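You operate a simulated robot arm through the tools that you are given. There is no shell and no other tool. Be economical: measure what you need, move in short steps, check, and stop when the job is done.

You run a simulated two-armed robot. Do the job below in one go: nothing can be reset, and whatever is moved stays where it is left.

TASK
Pack the white primer pot in the top tool box, latch it shut and carry it onto the white step.
Fine: lid shut before the latch; both side latches stay open; brake, step and the other pots stay. Set down upright: what you pick out.

The check looks at the end state, three seconds after you hand in, the way a careful person would. Anything else that was tipped, shoved, dropped, spilled or broken makes it a failure. A push-on lid holds only when it is set on centred and level and pressed home; a screw cap is set on level and turned clockwise until tight.

THE ROBOT
Two 7-joint arms with two-finger parallel grippers on one trunk, on a base that drives. Base frame: it is fixed to the floor where the robot stands at the start and does not move with it; the origin is under the middle of the robot, x ahead of it, y to its left, z up. Units: m, degrees, N and s.
The left shoulder is at the start at [0.07, 0.134, 1.083], the right one opposite. Places, roughly: brake lever [0.3, -0.3, 0.2]; grey primer pot, teal primer pot, white primer pot [2, -0.5, 0.5]; grey side latch [0.3, 0.3, 0.5]; inside of the top tool box [0.5, 0, 0.5]; lid latch [0.3, 0.2, 0.6]; olive side latch [0.3, -0.2, 0.5]; tool box lid [0.7, 0, 0.8]; top of the white step [0.6, -1.1, 0.2]; white step [0.75, -1, 0.25]. Payload 1.57 kg a hand.
The TCP of each hand is the grasp point between the finger pads, 0.03 m short of the fingertips. In the tool frame z runs along the fingers and y along their closing line. The gripper opens to 0.08 m. The fingers are 0.017 m wide and 0.012 m thick; the gripper's body (0.04 by 0.082 m) begins 0.08 m behind the TCP.
Orientation is told as [roll, pitch, yaw] about the base's x, y, z axes, in that order, counted from this pose: with the fingers straight down and closing along the base's y, the tool's x points along the base's -x, its y along +y and its z along -z.

THE INTERFACE
- The arms move only by the tool drive_tool. It takes "left_deltas", "right_deltas" or both (then of equal length, played together; a hand with none holds still); each is a list of rows, each a list of 3 entries, a list of its own where there are three numbers: the turn, a rotation vector about the tool's x, y, z in degrees, then the shift along the tool's x, y, z in m, then the opening, from 0 (shut) to 1 (fully open). In form: [[[rx, ry, rz], [tx, ty, tz], hand], ...]. A call has 1 to 12 rows; each row is the pose to reach, as a shift and turn from the pose commanded when the call began, along the tool's axes at that moment. Rows are played at 5 a second. More than 0.05 m and 8.6 degrees between two rows, or a gripper value outside its range, and nothing of the call is played. Where a pose cannot be reached the arm comes as near as it can. A force on the tool above 40 N (or 10 N above the force at the start of the call, whichever is more), or a blocked arm, ends the call early, and 0.2 s more pass. Each finger travels about 0.153 m/s and halts on what it meets, pressing with about 31 N; the grip force reading is that of the motor and also rises with nothing between the fingers. The clock runs only during rows and for 0.2 s after the last one: add rows that repeat a pose to give the fingers time. It gives the time, the measured TCP pose, the force on the tool (base axes), the opening and the grip force at its end, in the units of the frame above (readings bear some noise), with the torque about the TCP (base axes, N m) and any sound that the robot's microphone picked up.
- Cameras (640 x 400 px; columns grow to the right, rows downward): "scene" is now at [0.1327, 0.0116, 1.3004]; the picture's right is [0.15, -0.99, 0.00], its down [-0.66, -0.10, -0.74] and it looks along [0.73, 0.11, -0.67] (base axes); focal length 214 px, centre (320, 200). "left" rides on the left gripper at [0.072, 0.007, -0.122] in its tool frame; the picture's right is [-0.09, 1.00, 0.00], its down [-0.84, -0.08, -0.54] and it looks along [-0.54, -0.05, 0.84] (tool axes); focal length 238 px, centre (320, 200). "right" rides on the right gripper at [0.072, -0.007, -0.122] in its tool frame; the picture's right is [0.09, 1.00, 0.00], its down [-0.84, 0.08, -0.54] and it looks along [-0.54, 0.05, 0.84] (tool axes); focal length 238 px, centre (320, 200). There is no depth. A picture from a camera that has moved, and an enlarged one, comes with that camera's place and axes in the base frame and with its lens.
- grab_frame(camera): a new picture of that camera. It takes no simulated time.
- move_column(by): slides the trunk up (or, below 0, down) by that many m; the arms and the scene camera ride with it, the base frame stays. It gives what a move gives, with no picture.
- roll_base(legs): drives the robot by 1 to 6 legs, each [ahead, left, turn to the left] in m, m and degrees, along the robot's own axes; the way and the turn of a leg run together, so that a leg with both is an arc; at most 1.5 m and 180 degrees a leg. The arms and the cameras ride along, it lands a little off, and it stops where it bumps. It gives what a move gives.
- aim_head(pan, tilt): turns the head with the scene camera to pan (to the left, within 86 degrees either way) and tilt (down, from -29 to 69), counted from straight ahead of the robot. It gives what a move gives.
- zoom(camera, box): a new picture of the part [left, top, right, bottom] of that camera's present view, enlarged. It takes no simulated time.
- sign_off(): hands the job in; it is judged then, once.

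Work in short steps. Places have to be worked out from the pictures, the camera data and where the tool is seen: move nearer, look again, correct. Check each grasp and each placing, and mend what went wrong. You have 120 turns and 92 pictures in all, those below and enlarged ones among them. Open the grippers and draw the arms clear of the work before you hand the job in, unless the task says otherwise; then end with one line.

The tools are called as name(argument=value, ...) on one line, values as JSON. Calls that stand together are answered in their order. drive_tool: Moves the arms, as the interface text tells. Its arguments: {"type":"object","properties":{"left_deltas":{"type":"array","items":{"type":"array"}},"right_deltas":{"type":"array","items":{"type":"array"}}},"required":[]} The other tools are called the same way: move_column (by) slides the trunk up or down; roll_base (legs) drives the base; aim_head (pan, tilt) turns the head that bears the scene camera; grab_frame (camera) takes a picture; zoom (camera, box) takes an enlarged picture of a part of a camera's view; sign_off () hands the job in.

At the start:

```text
time_s: 0.0
left_tool_pos: [0.4232, 0.2993, 1.2132]
left_tcp_rot: [0.0, -0.1, 0.0]
left_contact_force: [-0.2, 0.5, -0.4]
left_ft_torque: [0.04, 0.0, 0.03]
left_grip_width: 0.08
left_grip_force: 0.1
right_tool_pos: [0.3831, -0.0739, 1.1835]
right_tcp_rot: [-0.1, 0.0, -0.1]
right_contact_force: [0.3, 1.0, -0.3]
right_ft_torque: [0.0, -0.01, -0.02]
right_grip_width: 0.0799
right_grip_force: 0.0
trunk travel left (down, up): [-0.657, 0.283]
robot x, y, heading: [-0.0032, -0.0017, 0.1]
head pan, tilt: [8.8, 42.1]
```

scene: 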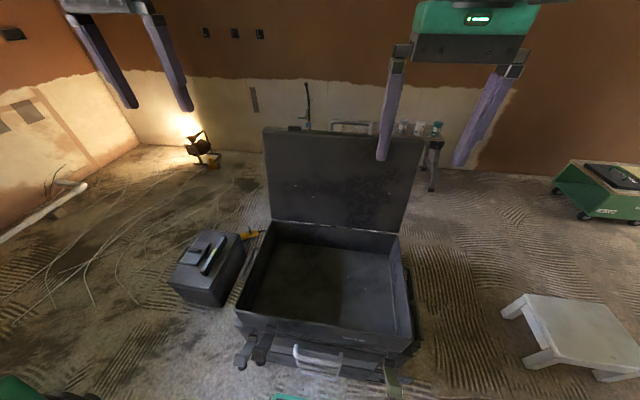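
right: 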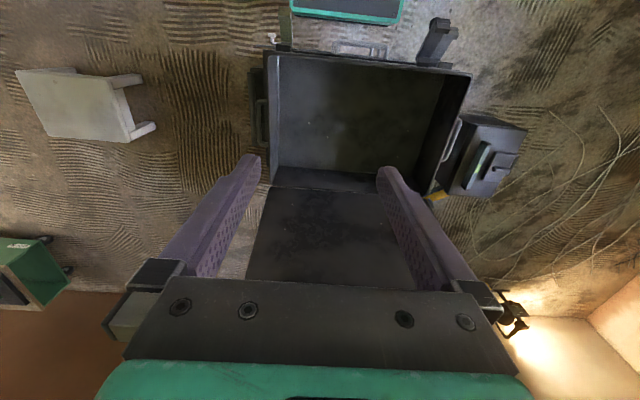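
left: 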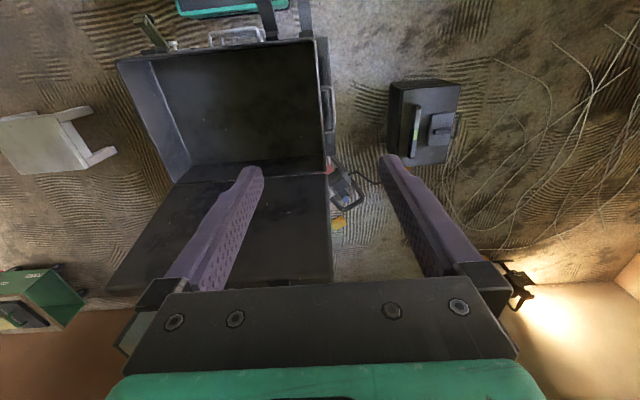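

The scene shows an open tool box in front, with pots on a trestle far ahead and the white step on the right. I'll zoom in on the pots and the box front.

zoom(camera="scene", box=[360, 100, 480, 200])

zoom(camera="scene", box=[220, 280, 430, 400])

aim_head(pan=0, tilt=65)

grab_frame(camera="scene")

```text
4.00 times, centred on (420, 150) of scene
camera zoom: at [0.1327, 0.0116, 1.3004], right [0.15, -0.99, 0.0], down [-0.66, -0.1, -0.74], along [0.73, 0.11, -0.67], focal length 858 px, centre (-80, 400)
```

zoom: 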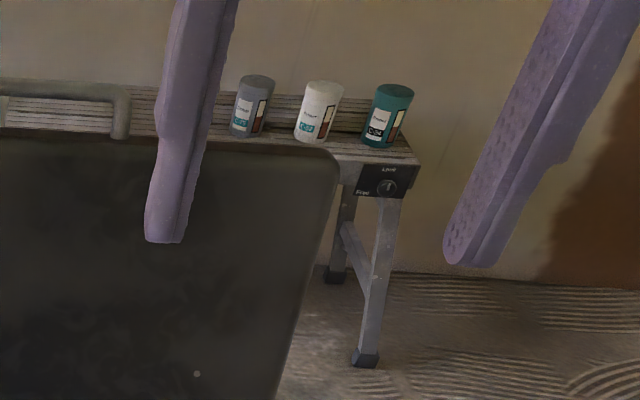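

```text
3.05 times, centred on (325, 340) of scene
camera zoom: at [0.1327, 0.0116, 1.3004], right [0.15, -0.99, 0.0], down [-0.66, -0.1, -0.74], along [0.73, 0.11, -0.67], focal length 654 px, centre (305, -227)
```

zoom: 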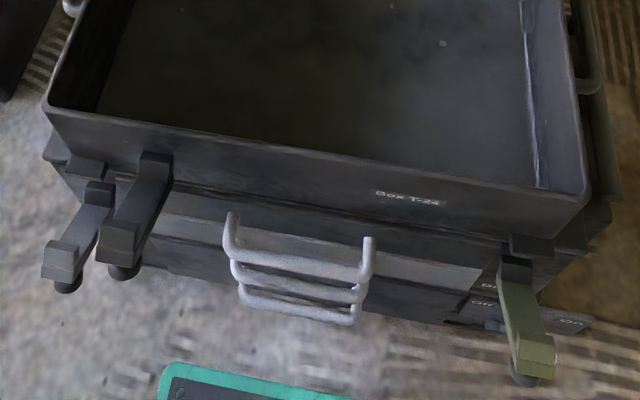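

```text
time_s: 0.9
left_tool_pos: [0.4234, 0.3007, 1.2145]
left_tcp_rot: [-0.1, -0.2, 0.0]
left_contact_force: [-0.2, 0.1, 0.1]
left_ft_torque: [0.02, 0.02, -0.05]
left_grip_width: 0.0803
left_grip_force: 0.1
right_tool_pos: [0.3832, -0.0735, 1.1827]
right_tcp_rot: [0.0, 0.0, 0.0]
right_contact_force: [0.6, -1.0, -0.1]
right_ft_torque: [0.02, 0.03, -0.01]
right_grip_width: 0.0802
right_grip_force: 0.0
trunk travel left (down, up): [-0.657, 0.283]
robot x, y, heading: [-0.0002, -0.0022, -0.1]
head pan, tilt: [0.0, 65.0]
```

```text
86 pictures are left
camera scene: at [0.111, -0.0011, 1.2712], right [0.0, -1.0, 0.0], down [-0.91, 0.0, -0.42], along [0.42, 0.0, -0.91], focal length 214 px, centre (320, 200)
```

scene: 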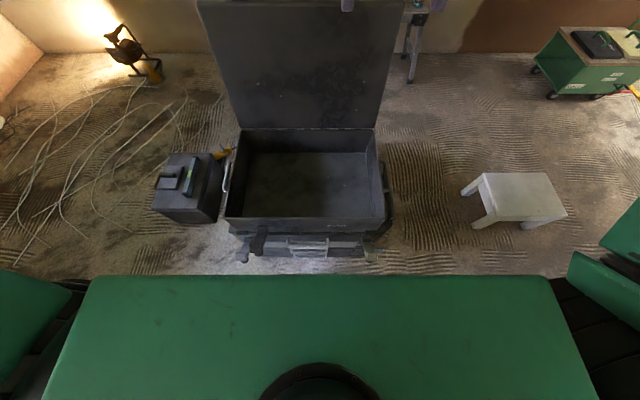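

The pots stand on a bench at about x 1.9, with the white one in the middle at about y −0.54. The gap between the box (right side y ≈ −0.28) and the step (left edge y ≈ −0.89) looks passable for a base about 0.42 m wide. I'll back up a little, shift right and check.

roll_base(legs=[[-0.2, 0, 0], [0, -0.58, 0]])

aim_head(pan=0, tilt=50)

grab_frame(camera="scene")

grab_frame(camera="right")

```text
time_s: 5.3
left_tool_pos: [0.2217, -0.2727, 1.2147]
left_tcp_rot: [-0.1, -0.2, -0.1]
left_contact_force: [-0.1, 0.0, 0.9]
left_ft_torque: [0.02, -0.01, 0.01]
left_grip_width: 0.08
left_grip_force: 0.1
right_tool_pos: [0.1812, -0.6467, 1.1834]
right_tcp_rot: [0.0, 0.0, -0.1]
right_contact_force: [-0.2, -0.6, -0.7]
right_ft_torque: [0.0, -0.02, 0.0]
right_grip_width: 0.0799
right_grip_force: 0.1
trunk travel left (down, up): [-0.657, 0.283]
robot x, y, heading: [-0.2003, -0.5765, 0.2]
head pan, tilt: [0.0, 65.0]
```

```text
time_s: 6.1
left_tool_pos: [0.2212, -0.2749, 1.2159]
left_tcp_rot: [0.0, -0.2, -0.1]
left_contact_force: [-0.6, 0.5, 0.2]
left_ft_torque: [-0.01, 0.0, 0.0]
left_grip_width: 0.08
left_grip_force: 0.1
right_tool_pos: [0.1814, -0.6482, 1.1841]
right_tcp_rot: [0.0, 0.1, -0.1]
right_contact_force: [0.6, 0.2, 0.1]
right_ft_torque: [0.01, 0.02, -0.01]
right_grip_width: 0.08
right_grip_force: 0.1
trunk travel left (down, up): [-0.657, 0.283]
robot x, y, heading: [-0.2005, -0.5723, -0.2]
head pan, tilt: [0.0, 50.0]
```

```text
85 pictures are left
camera scene: at [-0.0737, -0.5749, 1.2893], right [0.0, -1.0, 0.0], down [-0.77, 0.0, -0.64], along [0.64, 0.0, -0.77], focal length 214 px, centre (320, 200)
```

scene: 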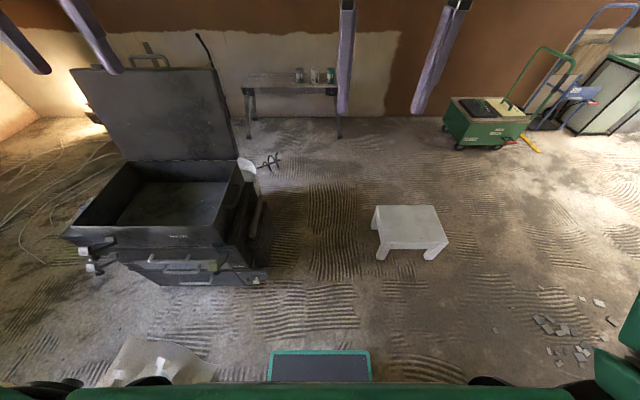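

```text
84 pictures are left
camera right: at [0.1099, -0.6549, 1.3057], right [-0.09, 1.0, 0.0], down [0.84, 0.08, 0.54], along [0.54, 0.05, -0.84], focal length 238 px, centre (320, 200)
```

right: 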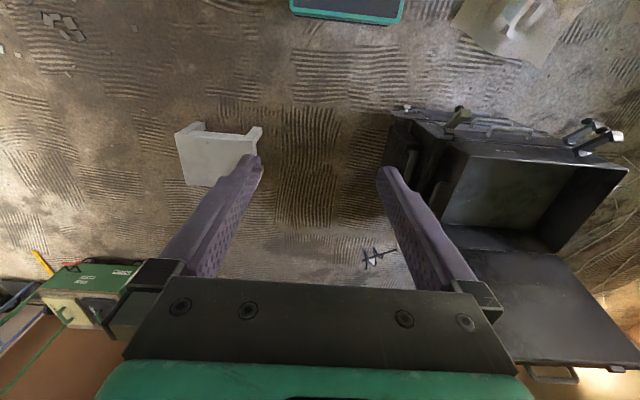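

The gap runs from y ≈ −0.30 to −0.91, so I want to be at y ≈ −0.605. I'll raise the column so the elbows clear the open lid, then drive ahead through the gap.

move_column(by=0.27)

roll_base(legs=[[0, -0.03, 0], [0.5, 0, 0]])

aim_head(pan=40, tilt=60)

grab_frame(camera="scene")

```text
time_s: 8.9
left_tool_pos: [0.2229, -0.2754, 1.4847]
left_tcp_rot: [0.0, -0.3, -0.2]
left_contact_force: [-0.9, -0.2, -0.1]
left_ft_torque: [0.01, 0.05, 0.01]
left_grip_width: 0.08
left_grip_force: 0.0
right_tool_pos: [0.1811, -0.6474, 1.4528]
right_tcp_rot: [-0.1, 0.0, 0.0]
right_contact_force: [0.2, -0.5, -1.4]
right_ft_torque: [0.01, 0.02, -0.02]
right_grip_width: 0.0802
right_grip_force: 0.1
trunk travel left (down, up): [-0.927, 0.013]
robot x, y, heading: [-0.2002, -0.5737, -0.1]
head pan, tilt: [0.0, 50.0]
```

```text
time_s: 12.2
left_tool_pos: [0.7136, -0.3051, 1.4855]
left_tcp_rot: [0.0, -0.2, -0.1]
left_contact_force: [-0.3, 0.3, 0.7]
left_ft_torque: [-0.03, -0.05, 0.0]
left_grip_width: 0.0798
left_grip_force: 0.0
right_tool_pos: [0.6739, -0.6777, 1.4546]
right_tcp_rot: [0.0, -0.1, -0.1]
right_contact_force: [0.0, 1.2, 1.1]
right_ft_torque: [0.03, -0.05, -0.01]
right_grip_width: 0.08
right_grip_force: 0.0
trunk travel left (down, up): [-0.927, 0.013]
robot x, y, heading: [0.2935, -0.6039, 0.1]
head pan, tilt: [0.0, 50.0]
```

```text
time_s: 13.3
left_tool_pos: [0.7173, -0.3055, 1.4832]
left_tcp_rot: [0.0, -0.3, -0.1]
left_contact_force: [-0.3, -0.5, 0.3]
left_ft_torque: [0.03, -0.02, -0.03]
left_grip_width: 0.08
left_grip_force: 0.0
right_tool_pos: [0.6783, -0.6781, 1.4542]
right_tcp_rot: [0.1, 0.0, -0.2]
right_contact_force: [-0.8, -0.6, 0.0]
right_ft_torque: [0.0, 0.03, 0.0]
right_grip_width: 0.0801
right_grip_force: 0.2
trunk travel left (down, up): [-0.927, 0.013]
robot x, y, heading: [0.2919, -0.6026, -0.1]
head pan, tilt: [40.0, 60.0]
```

```text
83 pictures are left
camera scene: at [0.3957, -0.5624, 1.5467], right [0.64, -0.77, 0.0], down [-0.66, -0.56, -0.5], along [0.38, 0.32, -0.87], focal length 214 px, centre (320, 200)
```

scene: 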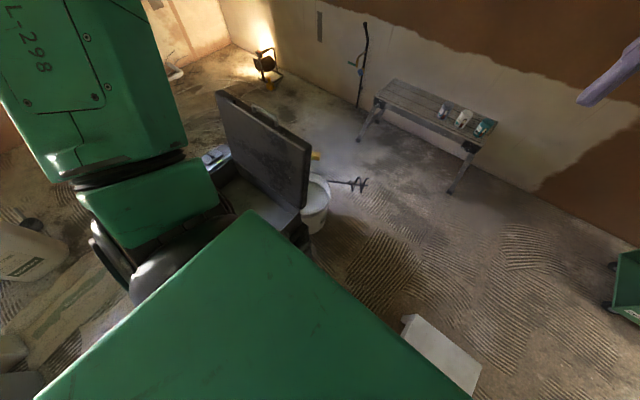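

Passing is fine; the mixer paddle on the floor ends at y ≈ −0.2, so I'll stay at y ≈ −0.53. I drive on to x ≈ 1.35 and look at the pots.

roll_base(legs=[[0.7, 0, 0], [0.36, 0.06, 0]])

aim_head(pan=0, tilt=55)

grab_frame(camera="scene")

```text
time_s: 19.1
left_tool_pos: [1.7793, -0.254, 1.4858]
left_tcp_rot: [0.1, -0.4, -0.5]
left_contact_force: [0.4, -0.3, 1.3]
left_ft_torque: [0.01, -0.02, 0.0]
left_grip_width: 0.0799
left_grip_force: 0.2
right_tool_pos: [1.7376, -0.6265, 1.4561]
right_tcp_rot: [0.0, -0.2, -0.6]
right_contact_force: [-0.3, 0.1, -0.1]
right_ft_torque: [0.02, -0.05, 0.02]
right_grip_width: 0.0801
right_grip_force: 0.1
trunk travel left (down, up): [-0.927, 0.013]
robot x, y, heading: [1.3594, -0.5483, -0.5]
head pan, tilt: [40.0, 60.0]
```

```text
time_s: 20.1
left_tool_pos: [1.7848, -0.2534, 1.4845]
left_tcp_rot: [-0.1, -0.2, -0.6]
left_contact_force: [-0.1, -0.3, 0.5]
left_ft_torque: [0.02, 0.04, -0.01]
left_grip_width: 0.0798
left_grip_force: 0.0
right_tool_pos: [1.7423, -0.6266, 1.4541]
right_tcp_rot: [0.0, 0.0, -0.7]
right_contact_force: [-0.6, 0.6, 0.0]
right_ft_torque: [0.0, -0.01, -0.03]
right_grip_width: 0.08
right_grip_force: 0.1
trunk travel left (down, up): [-0.927, 0.013]
robot x, y, heading: [1.358, -0.5483, -0.5]
head pan, tilt: [0.0, 55.0]
```

```text
82 pictures are left
camera scene: at [1.4824, -0.551, 1.5527], right [-0.01, -1.0, 0.0], down [-0.82, 0.01, -0.57], along [0.57, -0.01, -0.82], focal length 214 px, centre (320, 200)
```

scene: 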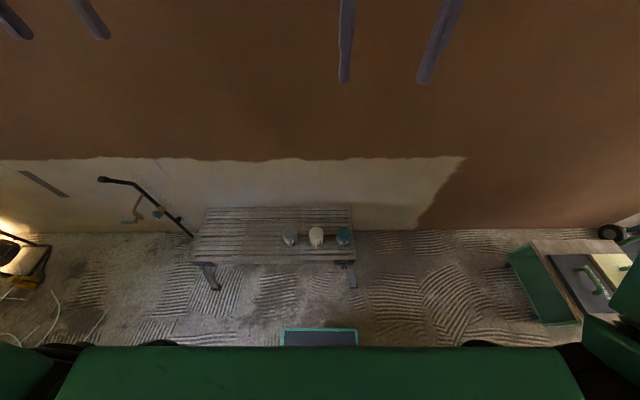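

I'm squared up to the bench. I'll lower the column 0.6 m, which leaves the hands at z ≈ 0.86 and still above the pots, then look with the right hand and scene cameras.

move_column(by=-0.6)

grab_frame(camera="right")

grab_frame(camera="scene")

```text
refused: -0.6 is not a number from -0.4 to 0.4
```

```text
81 pictures are left
camera right: at [1.6702, -0.6325, 1.5757], right [-0.08, 1.0, 0.0], down [0.84, 0.07, 0.54], along [0.54, 0.04, -0.84], focal length 238 px, centre (320, 200)
```

right: 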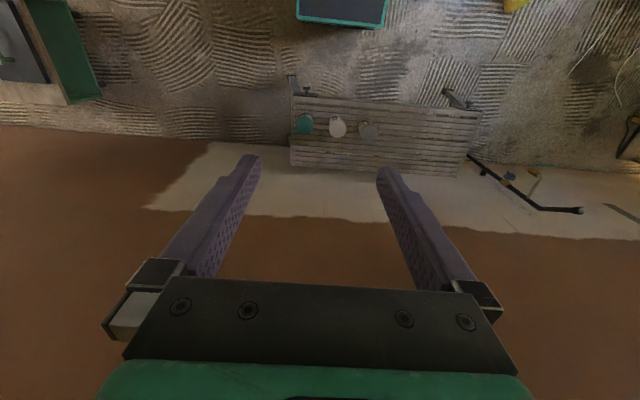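

```text
80 pictures are left
camera scene: at [1.4824, -0.551, 1.5527], right [-0.01, -1.0, 0.0], down [-0.82, 0.01, -0.57], along [0.57, -0.01, -0.82], focal length 214 px, centre (320, 200)
```

scene: 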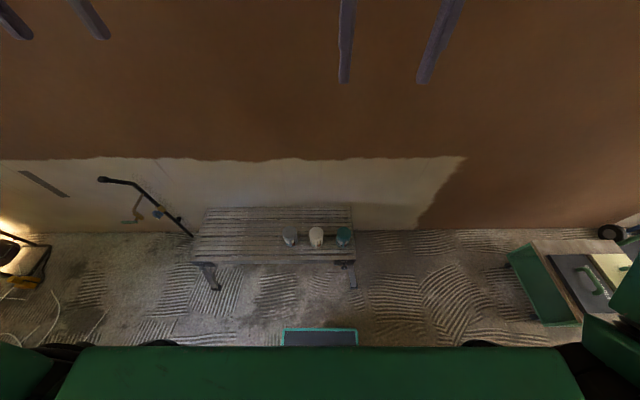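

Column moves are limited to 0.4 m, so I'll lower it in two moves.

move_column(by=-0.35)

move_column(by=-0.23)

grab_frame(camera="right")

grab_frame(camera="scene")

```text
time_s: 23.6
left_tool_pos: [1.785, -0.2537, 1.1348]
left_tcp_rot: [0.0, -0.2, -0.6]
left_contact_force: [-0.3, 0.5, -0.9]
left_ft_torque: [0.01, -0.02, 0.0]
left_grip_width: 0.08
left_grip_force: 0.2
right_tool_pos: [1.7411, -0.6264, 1.1044]
right_tcp_rot: [0.0, 0.0, -0.5]
right_contact_force: [-0.1, 0.1, -0.1]
right_ft_torque: [0.0, 0.02, 0.01]
right_grip_width: 0.0801
right_grip_force: 0.0
trunk travel left (down, up): [-0.577, 0.363]
robot x, y, heading: [1.3607, -0.5522, -0.6]
head pan, tilt: [0.0, 55.0]
```

```text
time_s: 26.0
left_tool_pos: [1.7834, -0.2543, 0.9037]
left_tcp_rot: [0.0, -0.2, -0.6]
left_contact_force: [-0.1, 0.0, 0.3]
left_ft_torque: [0.02, -0.03, -0.01]
left_grip_width: 0.0799
left_grip_force: 0.2
right_tool_pos: [1.7406, -0.6261, 0.8746]
right_tcp_rot: [0.1, 0.0, -0.6]
right_contact_force: [-0.1, 0.4, 0.7]
right_ft_torque: [0.02, -0.02, 0.0]
right_grip_width: 0.0799
right_grip_force: 0.1
trunk travel left (down, up): [-0.347, 0.593]
robot x, y, heading: [1.3552, -0.5491, -0.6]
head pan, tilt: [0.0, 55.0]
```

```text
79 pictures are left
camera right: at [1.6692, -0.6326, 0.9959], right [-0.08, 1.0, 0.0], down [0.84, 0.07, 0.54], along [0.54, 0.04, -0.84], focal length 238 px, centre (320, 200)
```

right: 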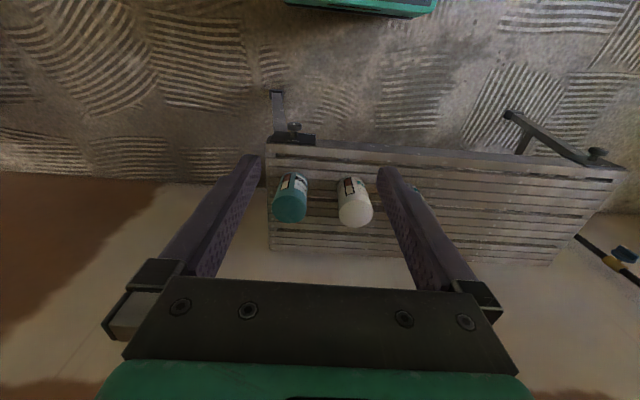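

```text
78 pictures are left
camera scene: at [1.4814, -0.5513, 0.9729], right [-0.01, -1.0, 0.0], down [-0.82, 0.01, -0.57], along [0.57, -0.01, -0.82], focal length 214 px, centre (320, 200)
```

scene: 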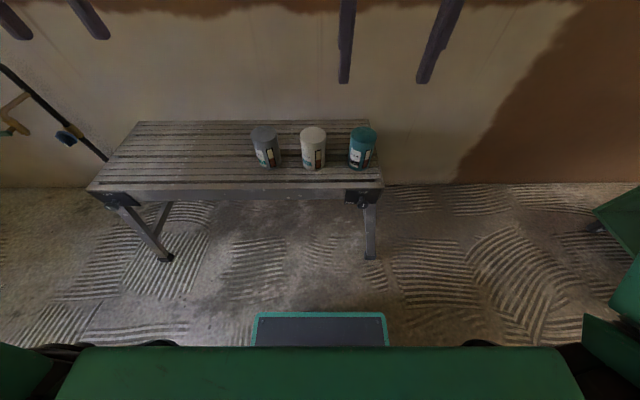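

Triangulating, the white pot's axis is at about (1.945, −0.542). Its top is at z 0.62, the bench top is at 0.50, and the diameter is about 0.067. I'll move the right hand above it.

drive_tool(right_deltas=[[[0, 0, 0], [-0.034, 0.0143, 0.02], 1], [[0, 0, 0], [-0.068, 0.0287, 0.04], 1], [[0, 0, 0], [-0.102, 0.043, 0.06], 1], [[0, 0, 0], [-0.136, 0.0573, 0.08], 1], [[0, 0, 0], [-0.17, 0.0717, 0.1], 1], [[0, 0, 0], [-0.2035, 0.086, 0.12], 1], [[0, 0, 0], [-0.2035, 0.086, 0.12], 1]])

grab_frame(camera="right")

grab_frame(camera="scene")

```text
time_s: 27.6
left_tool_pos: [1.785, -0.2524, 0.9054]
left_tcp_rot: [0.0, -0.1, -0.6]
left_contact_force: [0.2, 0.2, 0.2]
left_ft_torque: [-0.01, -0.02, -0.01]
left_grip_width: 0.0799
left_grip_force: 0.1
right_tool_pos: [1.8893, -0.5551, 0.76]
right_tcp_rot: [0.0, 0.0, -0.5]
right_contact_force: [1.0, 0.1, -0.8]
right_ft_torque: [-0.02, 0.01, 0.02]
right_grip_width: 0.08
right_grip_force: 0.0
right hand out of reach, approached as far as the arm can: row 5, 6, 7
trunk travel left (down, up): [-0.347, 0.593]
robot x, y, heading: [1.3622, -0.5483, -0.8]
head pan, tilt: [0.0, 55.0]
```

```text
77 pictures are left
camera right: at [1.8184, -0.5614, 0.8808], right [-0.08, 1.0, 0.0], down [0.84, 0.07, 0.54], along [0.54, 0.04, -0.84], focal length 238 px, centre (320, 200)
```

right: 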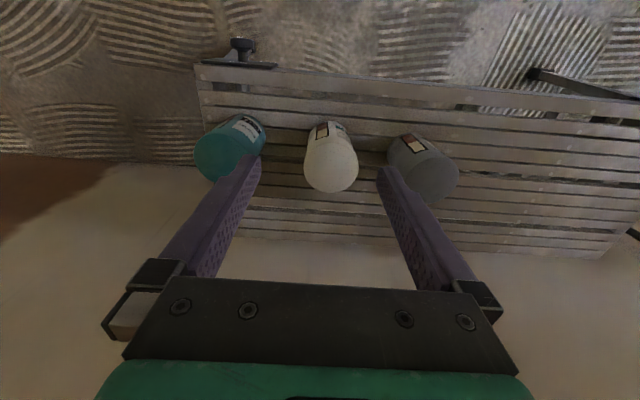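

```text
76 pictures are left
camera scene: at [1.4817, -0.5511, 0.9728], right [-0.01, -1.0, 0.0], down [-0.82, 0.01, -0.57], along [0.57, -0.01, -0.82], focal length 214 px, centre (320, 200)
```

scene: 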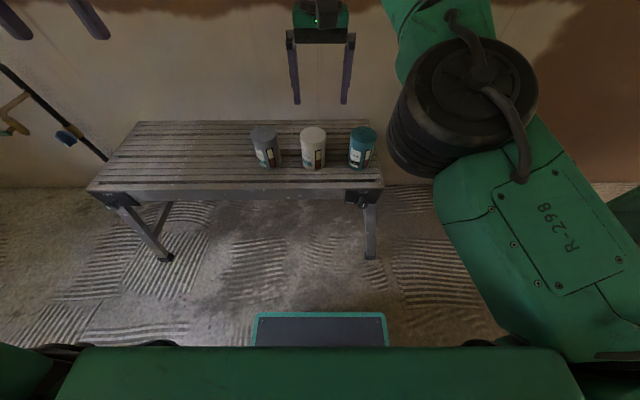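

The arm stops short by about 5 cm. I'll drive the base 0.1 m ahead, which leaves room before the bench, and then correct.

roll_base(legs=[[0.1, 0, 0]])

drive_tool(right_deltas=[[[0, 0, 0], [0, 0, 0], 1]])

```text
time_s: 28.7
left_tool_pos: [1.8854, -0.2549, 0.904]
left_tcp_rot: [0.0, -0.3, -0.5]
left_contact_force: [-0.1, -0.4, -0.4]
left_ft_torque: [-0.02, 0.04, 0.01]
left_grip_width: 0.0803
left_grip_force: 0.0
right_tool_pos: [1.9907, -0.5572, 0.7595]
right_tcp_rot: [0.0, 0.0, -0.6]
right_contact_force: [0.1, -0.2, -0.2]
right_ft_torque: [0.01, 0.04, 0.01]
right_grip_width: 0.0802
right_grip_force: 0.1
trunk travel left (down, up): [-0.347, 0.593]
robot x, y, heading: [1.4586, -0.5498, -0.5]
head pan, tilt: [0.0, 55.0]
```

```text
time_s: 29.1
left_tool_pos: [1.885, -0.255, 0.9042]
left_tcp_rot: [-0.1, -0.2, -0.7]
left_contact_force: [0.1, -0.6, -0.1]
left_ft_torque: [0.0, -0.01, -0.01]
left_grip_width: 0.0797
left_grip_force: 0.1
right_tool_pos: [1.9905, -0.5571, 0.76]
right_tcp_rot: [0.0, 0.0, -0.6]
right_contact_force: [0.5, 0.2, -0.4]
right_ft_torque: [0.01, 0.02, -0.02]
right_grip_width: 0.0798
right_grip_force: 0.0
trunk travel left (down, up): [-0.347, 0.593]
robot x, y, heading: [1.4562, -0.5534, -0.7]
head pan, tilt: [0.0, 55.0]
```

The hand is at (1.990, −0.557, 0.76). I move it to (1.943, −0.540, 0.70) and check.

drive_tool(right_deltas=[[[0, 0, 0], [0.0475, 0.0165, 0], 1], [[0, 0, 0], [0.0475, 0.0165, 0.03], 1], [[0, 0, 0], [0.0475, 0.0165, 0.06], 1], [[0, 0, 0], [0.0475, 0.0165, 0.06], 1]])

grab_frame(camera="right")

zoom(camera="scene", box=[220, 40, 420, 200])

```text
refused: row 1 steps farther than a row can; nothing moved
```

```text
75 pictures are left
camera right: at [1.9188, -0.5633, 0.8812], right [-0.08, 1.0, 0.0], down [0.84, 0.07, 0.54], along [0.54, 0.04, -0.84], focal length 238 px, centre (320, 200)
```

right: 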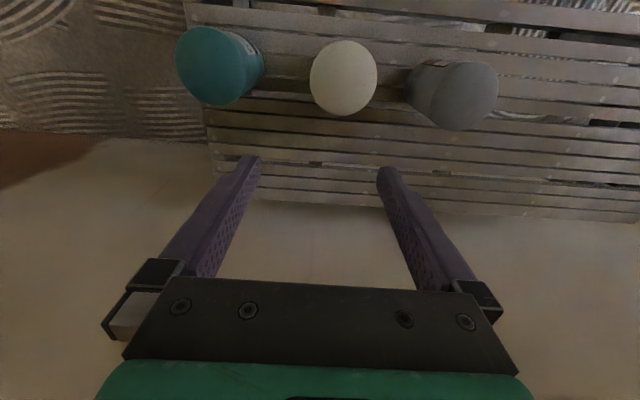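

```text
2.50 times, centred on (320, 120) of scene
camera zoom: at [1.5822, -0.5524, 0.9728], right [-0.01, -1.0, 0.0], down [-0.82, 0.01, -0.57], along [0.57, -0.01, -0.82], focal length 536 px, centre (320, 400)
```

zoom: 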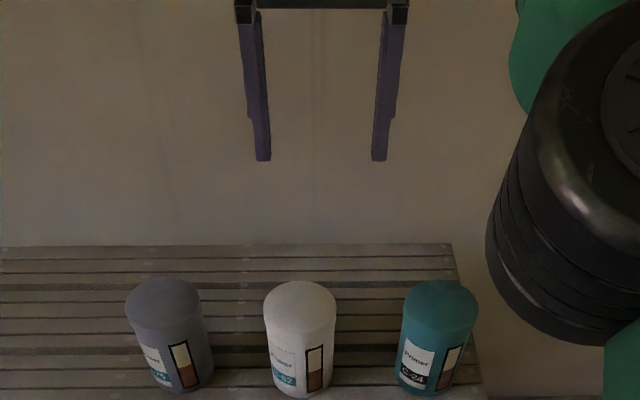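

Refined, the pot axis is at (1.942, −0.539). I split the step and go.

drive_tool(right_deltas=[[[0, 0, 0], [0.024, 0.009, 0], 1], [[0, 0, 0], [0.0485, 0.0175, 0.01], 1], [[0, 0, 0], [0.0485, 0.0175, 0.04], 1], [[0, 0, 0], [0.0485, 0.0175, 0.07], 1], [[0, 0, 0], [0.0485, 0.0175, 0.07], 1]])

grab_frame(camera="right")

zoom(camera="scene", box=[220, 80, 420, 240])

```text
time_s: 30.3
left_tool_pos: [1.8856, -0.2549, 0.9041]
left_tcp_rot: [0.0, -0.3, -0.6]
left_contact_force: [-0.3, -0.6, 0.9]
left_ft_torque: [-0.02, -0.04, -0.01]
left_grip_width: 0.0802
left_grip_force: 0.0
right_tool_pos: [1.9421, -0.5382, 0.6902]
right_tcp_rot: [0.0, -0.2, -0.7]
right_contact_force: [-0.7, -0.1, 0.2]
right_ft_torque: [0.0, -0.01, -0.01]
right_grip_width: 0.0799
right_grip_force: 0.1
trunk travel left (down, up): [-0.347, 0.593]
robot x, y, heading: [1.4611, -0.5513, -0.6]
head pan, tilt: [0.0, 55.0]
```

```text
73 pictures are left
camera right: at [1.8699, -0.5437, 0.8114], right [-0.08, 1.0, 0.0], down [0.84, 0.07, 0.54], along [0.54, 0.04, -0.84], focal length 238 px, centre (320, 200)
```

right: 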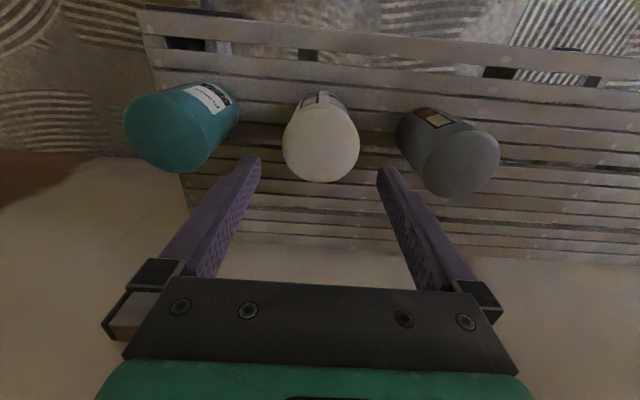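

```text
2.50 times, centred on (320, 160) of scene
camera zoom: at [1.5819, -0.5524, 0.9728], right [-0.01, -1.0, 0.0], down [-0.82, 0.01, -0.57], along [0.57, -0.01, -0.82], focal length 536 px, centre (320, 300)
```

zoom: 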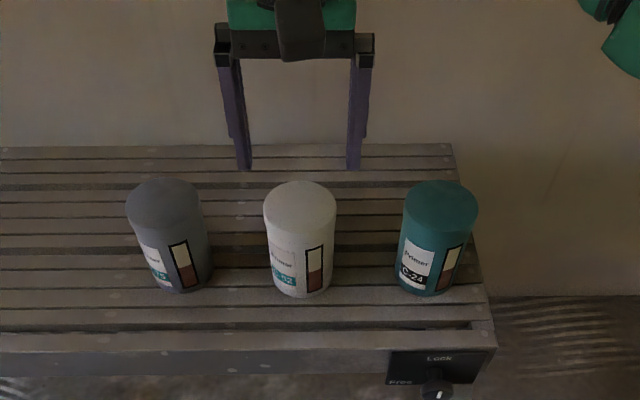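

Centred within 2 mm. I descend to z ≈ 0.575 with the fingers open.

drive_tool(right_deltas=[[[0, 0, 0], [0.001, 0, 0.03], 1], [[0, 0, 0], [0.001, 0, 0.06], 1], [[0, 0, 0], [0.001, 0, 0.09], 1], [[0, 0, 0], [0.001, 0, 0.115], 1], [[0, 0, 0], [0.001, 0, 0.115], 1]])

zoom(camera="scene", box=[220, 80, 420, 240])

```text
time_s: 31.5
left_tool_pos: [1.8857, -0.2548, 0.9048]
left_tcp_rot: [0.0, -0.3, -0.6]
left_contact_force: [-0.1, -0.2, -0.2]
left_ft_torque: [0.03, -0.01, 0.0]
left_grip_width: 0.0799
left_grip_force: 0.1
right_tool_pos: [1.9425, -0.5384, 0.5752]
right_tcp_rot: [0.0, 0.0, -0.5]
right_contact_force: [-0.5, -0.9, 0.4]
right_ft_torque: [0.0, 0.03, -0.05]
right_grip_width: 0.08
right_grip_force: 0.1
trunk travel left (down, up): [-0.347, 0.593]
robot x, y, heading: [1.4595, -0.548, -0.5]
head pan, tilt: [0.0, 55.0]
```

```text
2.50 times, centred on (320, 160) of scene
camera zoom: at [1.582, -0.5524, 0.9728], right [-0.01, -1.0, 0.0], down [-0.82, 0.01, -0.57], along [0.57, -0.01, -0.82], focal length 536 px, centre (320, 300)
```

zoom: 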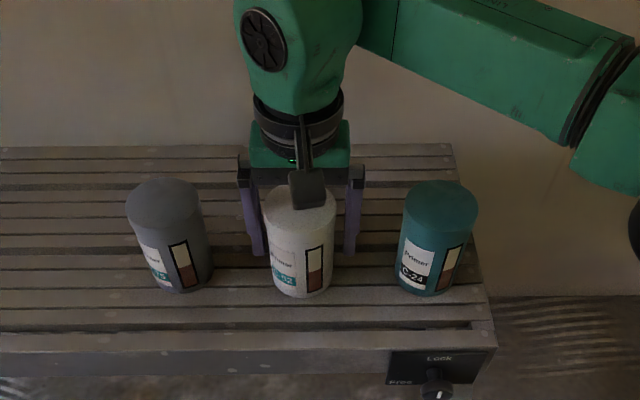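

The fingers straddle the pot. I close, hold, and lift slightly.

drive_tool(right_deltas=[[[0, 0, 0], [0, 0, 0], 0.5], [[0, 0, 0], [0, 0, 0], 0], [[0, 0, 0], [0, 0, 0], 0], [[0, 0, 0], [0, 0, -0.02], 0], [[0, 0, 0], [0, 0, -0.06], 0], [[0, 0, 0], [0, 0, -0.1], 0], [[0, 0, 0], [0, 0, -0.14], 0]])

zoom(camera="scene", box=[220, 80, 420, 240])

grab_frame(camera="right")

```text
time_s: 33.1
left_tool_pos: [1.885, -0.2558, 0.9046]
left_tcp_rot: [-0.2, -0.2, -0.6]
left_contact_force: [0.4, 0.1, 0.9]
left_ft_torque: [-0.02, -0.01, 0.02]
left_grip_width: 0.08
left_grip_force: 0.0
right_tool_pos: [1.9427, -0.5418, 0.7143]
right_tcp_rot: [0.0, 0.0, -0.6]
right_contact_force: [0.2, -0.5, -4.8]
right_ft_torque: [-0.01, 0.02, 0.02]
right_grip_width: 0.0695
right_grip_force: 30.8
trunk travel left (down, up): [-0.347, 0.593]
robot x, y, heading: [1.4561, -0.5498, -0.5]
head pan, tilt: [0.0, 55.0]
```

```text
2.50 times, centred on (320, 160) of scene
camera zoom: at [1.582, -0.5523, 0.9728], right [-0.01, -1.0, 0.0], down [-0.82, 0.01, -0.57], along [0.57, -0.01, -0.82], focal length 536 px, centre (320, 300)
```

zoom: 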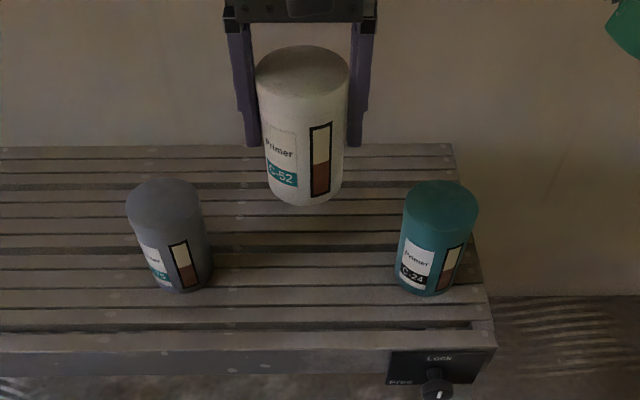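

```text
69 pictures are left
camera right: at [1.8703, -0.5483, 0.8356], right [-0.08, 1.0, 0.0], down [0.84, 0.07, 0.54], along [0.54, 0.04, -0.84], focal length 238 px, centre (320, 200)
```

right: 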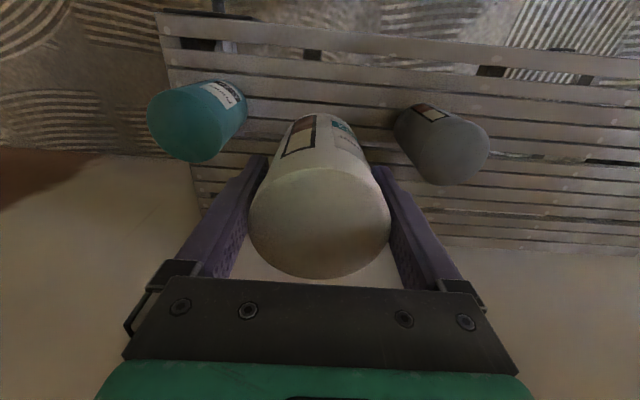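

The pot is held (width 0.0695, about 0.5 kg). I'll back away from the bench, raise the column and go back through the gap in reverse.

move_column(by=0.2)

roll_base(legs=[[-0.3, 0, 0.5], [-0.1, -0.06, 0]])

move_column(by=0.39)

```text
time_s: 35.3
left_tool_pos: [1.8864, -0.2555, 1.1044]
left_tcp_rot: [0.1, -0.2, -0.6]
left_contact_force: [0.2, 0.7, -0.2]
left_ft_torque: [0.0, 0.0, -0.02]
left_grip_width: 0.0803
left_grip_force: 0.1
right_tool_pos: [1.9433, -0.5409, 0.9129]
right_tcp_rot: [0.1, 0.1, -0.6]
right_contact_force: [-0.1, 0.4, -4.3]
right_ft_torque: [0.0, 0.02, -0.01]
right_grip_width: 0.0698
right_grip_force: 30.9
trunk travel left (down, up): [-0.547, 0.393]
robot x, y, heading: [1.4587, -0.5494, -0.6]
head pan, tilt: [0.0, 55.0]
```

```text
time_s: 38.2
left_tool_pos: [1.4832, -0.3081, 1.1041]
left_tcp_rot: [-0.1, -0.2, -0.2]
left_contact_force: [-0.5, 0.2, -0.2]
left_ft_torque: [0.02, -0.01, 0.01]
left_grip_width: 0.0799
left_grip_force: 0.0
right_tool_pos: [1.5424, -0.5966, 0.9126]
right_tcp_rot: [0.0, 0.1, -0.2]
right_contact_force: [1.1, 0.8, -4.7]
right_ft_torque: [0.0, -0.04, 0.02]
right_grip_width: 0.0695
right_grip_force: 31.2
trunk travel left (down, up): [-0.547, 0.393]
robot x, y, heading: [1.0578, -0.6048, -0.1]
head pan, tilt: [0.0, 55.0]
```

```text
time_s: 41.9
left_tool_pos: [1.4843, -0.3085, 1.4939]
left_tcp_rot: [0.1, -0.2, -0.2]
left_contact_force: [0.6, 0.9, -0.5]
left_ft_torque: [-0.03, 0.0, 0.01]
left_grip_width: 0.0798
left_grip_force: 0.1
right_tool_pos: [1.5425, -0.5958, 1.3036]
right_tcp_rot: [-0.1, 0.1, -0.1]
right_contact_force: [-0.6, -0.5, -4.7]
right_ft_torque: [-0.02, 0.03, 0.01]
right_grip_width: 0.0696
right_grip_force: 31.2
trunk travel left (down, up): [-0.937, 0.003]
robot x, y, heading: [1.057, -0.6075, -0.2]
head pan, tilt: [0.0, 55.0]
```

Now I drive straight back through the gap, then left to stand in front of the box.

roll_base(legs=[[-0.65, 0, 0.1], [-0.65, 0, 0], [0, 0.6, 0]])

aim_head(pan=0, tilt=55)

grab_frame(camera="scene")

```text
time_s: 51.8
left_tool_pos: [0.1736, 0.2861, 1.4943]
left_tcp_rot: [0.1, -0.3, -0.4]
left_contact_force: [-0.3, 0.5, -0.2]
left_ft_torque: [0.0, 0.01, 0.04]
left_grip_width: 0.0798
left_grip_force: 0.0
right_tool_pos: [0.2308, 0.0013, 1.3028]
right_tcp_rot: [0.1, -0.1, -0.3]
right_contact_force: [-0.2, -0.2, -3.8]
right_ft_torque: [-0.01, 0.01, -0.01]
right_grip_width: 0.0696
right_grip_force: 30.7
trunk travel left (down, up): [-0.937, 0.003]
robot x, y, heading: [-0.2541, -0.009, -0.4]
head pan, tilt: [0.0, 55.0]
```

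```text
time_s: 52.4
left_tool_pos: [0.1722, 0.2882, 1.4938]
left_tcp_rot: [0.0, -0.2, -0.3]
left_contact_force: [0.2, -0.9, -0.5]
left_ft_torque: [0.0, 0.04, -0.02]
left_grip_width: 0.0801
left_grip_force: 0.1
right_tool_pos: [0.2319, 0.0023, 1.3036]
right_tcp_rot: [0.0, 0.0, -0.3]
right_contact_force: [0.2, -0.3, -3.5]
right_ft_torque: [0.02, 0.04, -0.06]
right_grip_width: 0.0696
right_grip_force: 30.5
trunk travel left (down, up): [-0.937, 0.003]
robot x, y, heading: [-0.2492, -0.0064, -0.2]
head pan, tilt: [0.0, 55.0]
```

```text
68 pictures are left
camera scene: at [-0.1283, -0.0112, 1.5627], right [-0.01, -1.0, 0.0], down [-0.82, 0.0, -0.57], along [0.57, 0.0, -0.82], focal length 214 px, centre (320, 200)
```

scene: 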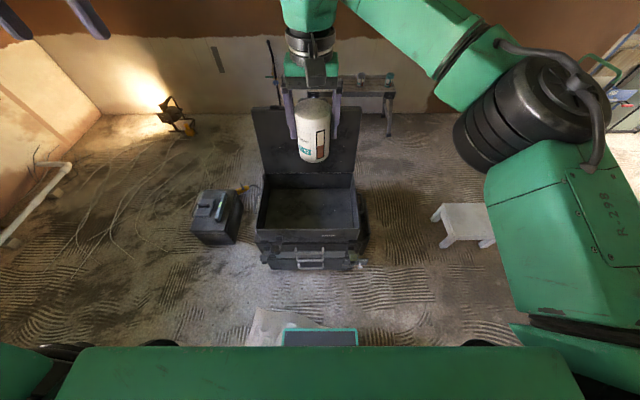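

The box rim is at about x 0.345–0.73, y −0.21…0.305, z ≈ 0.605. I'll centre on it (y ≈ 0.045), go ahead 0.2 m and lower so the pot hovers above the box.

roll_base(legs=[[0.2, 0.05, 0.2]])

move_column(by=-0.4)

grab_frame(camera="scene")

grab_frame(camera="left")

```text
time_s: 54.0
left_tool_pos: [0.3645, 0.3377, 1.4965]
left_tcp_rot: [0.0, -0.4, -0.1]
left_contact_force: [-1.0, 0.5, 0.1]
left_ft_torque: [0.03, -0.04, 0.0]
left_grip_width: 0.0802
left_grip_force: 0.1
right_tool_pos: [0.4244, 0.0521, 1.3042]
right_tcp_rot: [-0.1, -0.3, -0.2]
right_contact_force: [0.1, -0.5, -4.7]
right_ft_torque: [-0.01, -0.01, 0.02]
right_grip_width: 0.0694
right_grip_force: 30.8
trunk travel left (down, up): [-0.937, 0.003]
robot x, y, heading: [-0.0545, 0.0402, -0.1]
head pan, tilt: [0.0, 55.0]
```

```text
time_s: 57.8
left_tool_pos: [0.371, 0.3387, 1.0938]
left_tcp_rot: [0.0, -0.2, -0.3]
left_contact_force: [0.5, -0.9, 0.3]
left_ft_torque: [0.01, -0.04, 0.01]
left_grip_width: 0.0801
left_grip_force: 0.0
right_tool_pos: [0.4277, 0.0527, 0.903]
right_tcp_rot: [-0.1, 0.0, -0.1]
right_contact_force: [0.9, -0.7, -4.4]
right_ft_torque: [-0.05, 0.0, 0.0]
right_grip_width: 0.0696
right_grip_force: 31.0
trunk travel left (down, up): [-0.537, 0.403]
robot x, y, heading: [-0.0522, 0.0423, -0.2]
head pan, tilt: [0.0, 55.0]
```

```text
67 pictures are left
camera scene: at [0.0685, 0.0396, 1.1628], right [0.0, -1.0, 0.0], down [-0.82, 0.0, -0.57], along [0.57, 0.0, -0.82], focal length 214 px, centre (320, 200)
```

scene: 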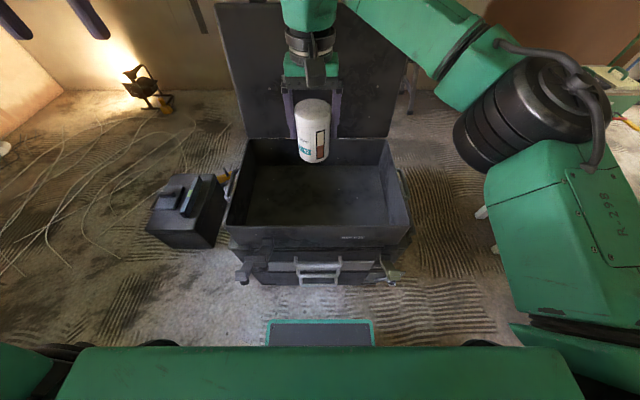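

```text
66 pictures are left
camera left: at [0.297, 0.3452, 1.2147], right [0.1, 1.0, 0.0], down [0.83, -0.08, 0.55], along [0.54, -0.05, -0.84], focal length 238 px, centre (320, 200)
```

left: 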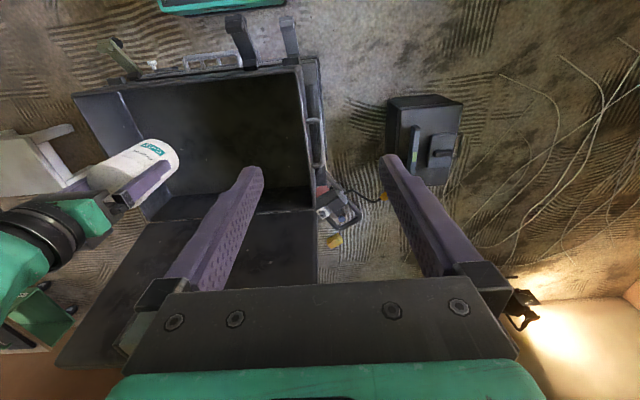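

The box floor is likely at z ≈ 0.44. I move the pot over the box centre (0.53, 0.05), lower the column 0.2 and look again.

drive_tool(right_deltas=[[[0, 0, 0], [-0.035, 0, 0], 0], [[0, 0, 0], [-0.07, 0, 0], 0], [[0, 0, 0], [-0.1, 0, 0], 0], [[0, 0, 0], [-0.1, 0, 0], 0]])

move_column(by=-0.2)

grab_frame(camera="scene")

grab_frame(camera="right")

```text
time_s: 58.8
left_tool_pos: [0.3694, 0.3393, 1.094]
left_tcp_rot: [-0.1, -0.2, -0.1]
left_contact_force: [-0.2, 1.4, -0.7]
left_ft_torque: [0.0, -0.02, 0.02]
left_grip_width: 0.0802
left_grip_force: 0.0
right_tool_pos: [0.4982, 0.0334, 0.8966]
right_tcp_rot: [0.0, 0.1, 0.0]
right_contact_force: [-0.1, 0.4, -4.8]
right_ft_torque: [-0.03, 0.04, 0.0]
right_grip_width: 0.0698
right_grip_force: 31.4
right hand out of reach, approached as far as the arm can: row 2, 3, 4
trunk travel left (down, up): [-0.537, 0.403]
robot x, y, heading: [-0.0547, 0.0397, -0.0]
head pan, tilt: [0.0, 55.0]
```

```text
time_s: 61.0
left_tool_pos: [0.3697, 0.3389, 0.8944]
left_tcp_rot: [0.1, -0.2, -0.2]
left_contact_force: [-0.4, -0.7, 0.2]
left_ft_torque: [-0.04, 0.02, 0.04]
left_grip_width: 0.0799
left_grip_force: 0.0
right_tool_pos: [0.498, 0.0327, 0.6963]
right_tcp_rot: [0.1, 0.0, -0.2]
right_contact_force: [1.0, 0.9, -3.7]
right_ft_torque: [-0.03, -0.01, 0.0]
right_grip_width: 0.0694
right_grip_force: 31.4
trunk travel left (down, up): [-0.337, 0.603]
robot x, y, heading: [-0.054, 0.0388, 0.1]
head pan, tilt: [0.0, 55.0]
```

```text
65 pictures are left
camera scene: at [0.0684, 0.0395, 0.9628], right [0.0, -1.0, 0.0], down [-0.82, 0.0, -0.57], along [0.57, 0.0, -0.82], focal length 214 px, centre (320, 200)
```

scene: 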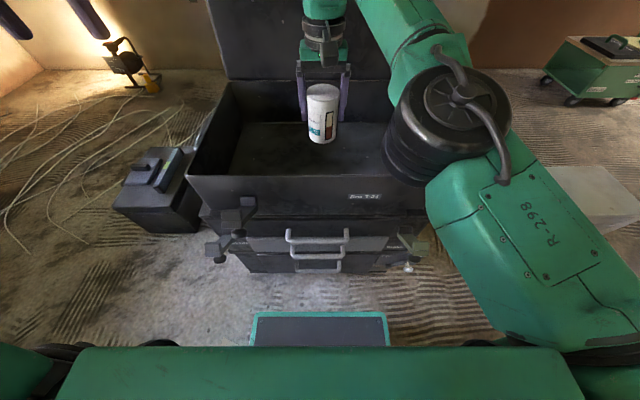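

```text
64 pictures are left
camera right: at [0.4261, 0.0262, 0.8184], right [-0.09, 1.0, 0.0], down [0.84, 0.07, 0.54], along [0.54, 0.05, -0.84], focal length 238 px, centre (320, 200)
```

right: 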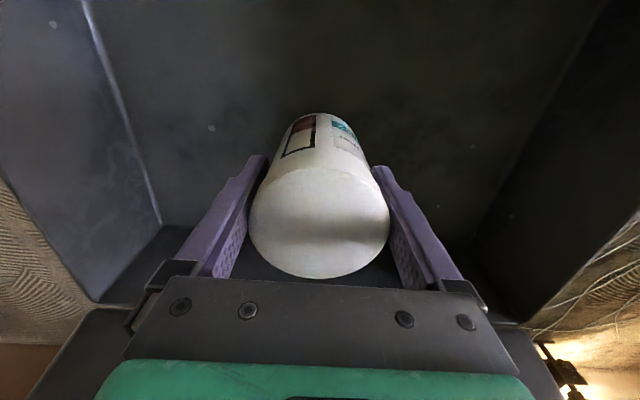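

The pot hovers over the box, near its centre. I'll move it 3 cm deeper and lower it, watching the force.

drive_tool(right_deltas=[[[0, 0, 0], [0, 0.005, 0.03], 0], [[0, 0, 0], [-0.015, 0.01, 0.06], 0], [[0, 0, 0], [-0.03, 0.015, 0.09], 0], [[0, 0, 0], [-0.03, 0.015, 0.12], 0], [[0, 0, 0], [-0.03, 0.015, 0.138], 0], [[0, 0, 0], [-0.03, 0.015, 0.138], 0]])

zoom(camera="scene", box=[180, 60, 460, 235])

```text
time_s: 62.4
left_tool_pos: [0.3667, 0.3381, 0.8959]
left_tcp_rot: [0.0, -0.3, -0.3]
left_contact_force: [0.5, 0.1, 0.7]
left_ft_torque: [-0.03, 0.01, 0.03]
left_grip_width: 0.0799
left_grip_force: 0.0
right_tool_pos: [0.5138, 0.044, 0.5641]
right_tcp_rot: [0.2, -0.4, -0.2]
right_contact_force: [2.4, -0.6, 20.7]
right_ft_torque: [-0.7, 0.27, 0.01]
right_grip_width: 0.0696
right_grip_force: 30.9
right hand out of reach, approached as far as the arm can: row 2, 3, 4, 5, 6
trunk travel left (down, up): [-0.337, 0.603]
robot x, y, heading: [-0.0506, 0.0413, -0.1]
head pan, tilt: [0.0, 55.0]
```

```text
2.29 times, centred on (320, 148) of scene
camera zoom: at [0.0649, 0.0396, 0.9632], right [0.0, -1.0, 0.0], down [-0.82, 0.0, -0.58], along [0.58, 0.0, -0.82], focal length 490 px, centre (320, 320)
```

zoom: 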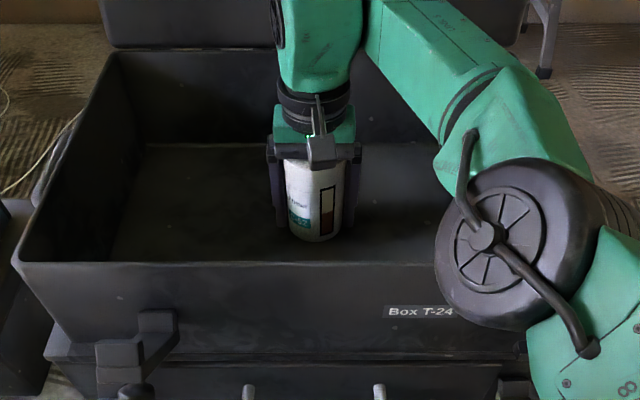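

The pot has touched the box floor (about 24 N upwards), so the floor is at z ≈ 0.49. I'll ease off a few mm, check the force, then open.

drive_tool(right_deltas=[[[0, 0, 0], [0, 0, -0.002], 0], [[0, 0, 0], [0, 0, -0.004], 0], [[0, 0, 0], [0, 0, -0.004], 0]])

```text
time_s: 63.2
left_tool_pos: [0.3687, 0.3396, 0.8938]
left_tcp_rot: [0.0, -0.3, -0.3]
left_contact_force: [0.2, 0.1, 0.0]
left_ft_torque: [-0.02, -0.01, 0.01]
left_grip_width: 0.0796
left_grip_force: 0.1
right_tool_pos: [0.5143, 0.0454, 0.5639]
right_tcp_rot: [0.0, 0.1, -0.1]
right_contact_force: [-0.8, -1.6, 1.2]
right_ft_torque: [0.0, -0.18, -0.06]
right_grip_width: 0.0698
right_grip_force: 31.3
trunk travel left (down, up): [-0.337, 0.603]
robot x, y, heading: [-0.0561, 0.0419, -0.0]
head pan, tilt: [0.0, 55.0]
```

The pot's weight is on the floor. I open and raise the hand straight up.

drive_tool(right_deltas=[[[0, 0, 0], [0, 0, 0], 0.5], [[0, 0, 0], [0, 0, 0], 1], [[0, 0, 0], [0, 0, 0], 1], [[0, 0, 0], [0, 0, -0.03], 1], [[0, 0, 0], [0, 0, -0.06], 1], [[0, 0, 0], [0, 0, -0.1], 1], [[0, 0, 0], [0, 0, -0.14], 1], [[0, 0, 0], [0, 0, -0.18], 1]])

grab_frame(camera="scene")

grab_frame(camera="right")

```text
time_s: 65.0
left_tool_pos: [0.3692, 0.3398, 0.8949]
left_tcp_rot: [-0.1, -0.2, -0.2]
left_contact_force: [0.2, 0.1, -0.4]
left_ft_torque: [0.01, -0.01, -0.02]
left_grip_width: 0.0804
left_grip_force: 0.0
right_tool_pos: [0.4865, 0.0366, 0.7294]
right_tcp_rot: [0.1, 0.0, -0.2]
right_contact_force: [0.0, 0.4, 0.4]
right_ft_torque: [0.0, 0.02, -0.03]
right_grip_width: 0.0801
right_grip_force: 0.2
right hand out of reach, approached as far as the arm can: row 5, 6, 7, 8
trunk travel left (down, up): [-0.337, 0.603]
robot x, y, heading: [-0.054, 0.0422, -0.4]
head pan, tilt: [0.0, 55.0]
```

```text
62 pictures are left
camera scene: at [0.0676, 0.0397, 0.9628], right [0.0, -1.0, 0.0], down [-0.82, 0.0, -0.57], along [0.57, 0.0, -0.82], focal length 214 px, centre (320, 200)
```

scene: 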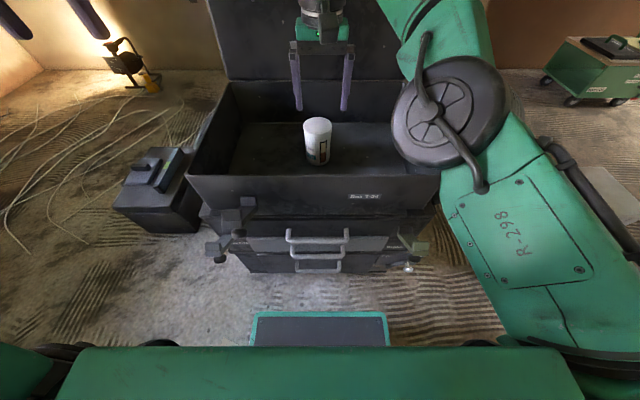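

```text
61 pictures are left
camera right: at [0.4138, 0.0292, 0.8522], right [-0.09, 1.0, 0.0], down [0.84, 0.07, 0.54], along [0.54, 0.05, -0.84], focal length 238 px, centre (320, 200)
```

right: 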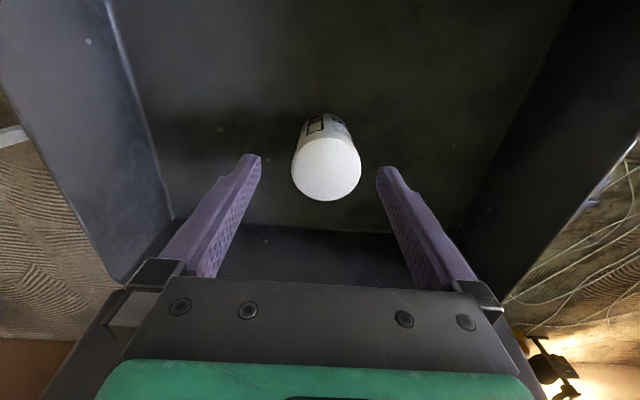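

The pot stands upright in the box. Refined box geometry is x 0.32–0.66, y −0.17…0.28, rim z ≈ 0.67, with the lid hinged at the back and leaning slightly back (top at about x 0.74, z 1.0). I can close the lid from the right-hand gap with the left arm, so I'll raise and retract, then drive there.

move_column(by=0.36)

drive_tool(right_deltas=[[[0, 0, 0], [0.03, -0.01, -0.03], 1], [[0, 0, 0], [0.06, -0.03, -0.06], 1], [[0, 0, 0], [0.1, -0.05, -0.09], 1], [[0, 0, 0], [0.14, -0.07, -0.12], 1]])

roll_base(legs=[[-0.16, 0, 0.2], [0, -0.65, 0]])

```text
time_s: 68.5
left_tool_pos: [0.3689, 0.3394, 1.2547]
left_tcp_rot: [0.0, -0.2, -0.1]
left_contact_force: [0.2, 0.3, 0.0]
left_ft_torque: [0.0, 0.04, -0.03]
left_grip_width: 0.0797
left_grip_force: 0.1
right_tool_pos: [0.4849, 0.0362, 1.0899]
right_tcp_rot: [0.0, 0.0, -0.3]
right_contact_force: [-0.4, -0.3, 0.1]
right_ft_torque: [0.03, 0.0, 0.0]
right_grip_width: 0.0799
right_grip_force: 0.0
trunk travel left (down, up): [-0.697, 0.243]
robot x, y, heading: [-0.0546, 0.0441, -0.2]
head pan, tilt: [0.0, 55.0]
```

```text
refused: row 3 steps farther than a row can; nothing moved
```

```text
time_s: 73.1
left_tool_pos: [0.2073, -0.3085, 1.253]
left_tcp_rot: [-0.2, -0.2, -0.2]
left_contact_force: [-0.8, -0.4, -0.1]
left_ft_torque: [-0.02, 0.03, -0.01]
left_grip_width: 0.0801
left_grip_force: 0.1
right_tool_pos: [0.3239, -0.6112, 1.0893]
right_tcp_rot: [0.0, -0.1, -0.2]
right_contact_force: [0.0, 1.2, -0.2]
right_ft_torque: [0.03, -0.01, 0.0]
right_grip_width: 0.0799
right_grip_force: 0.1
trunk travel left (down, up): [-0.697, 0.243]
robot x, y, heading: [-0.2155, -0.6045, -0.3]
head pan, tilt: [0.0, 55.0]
```

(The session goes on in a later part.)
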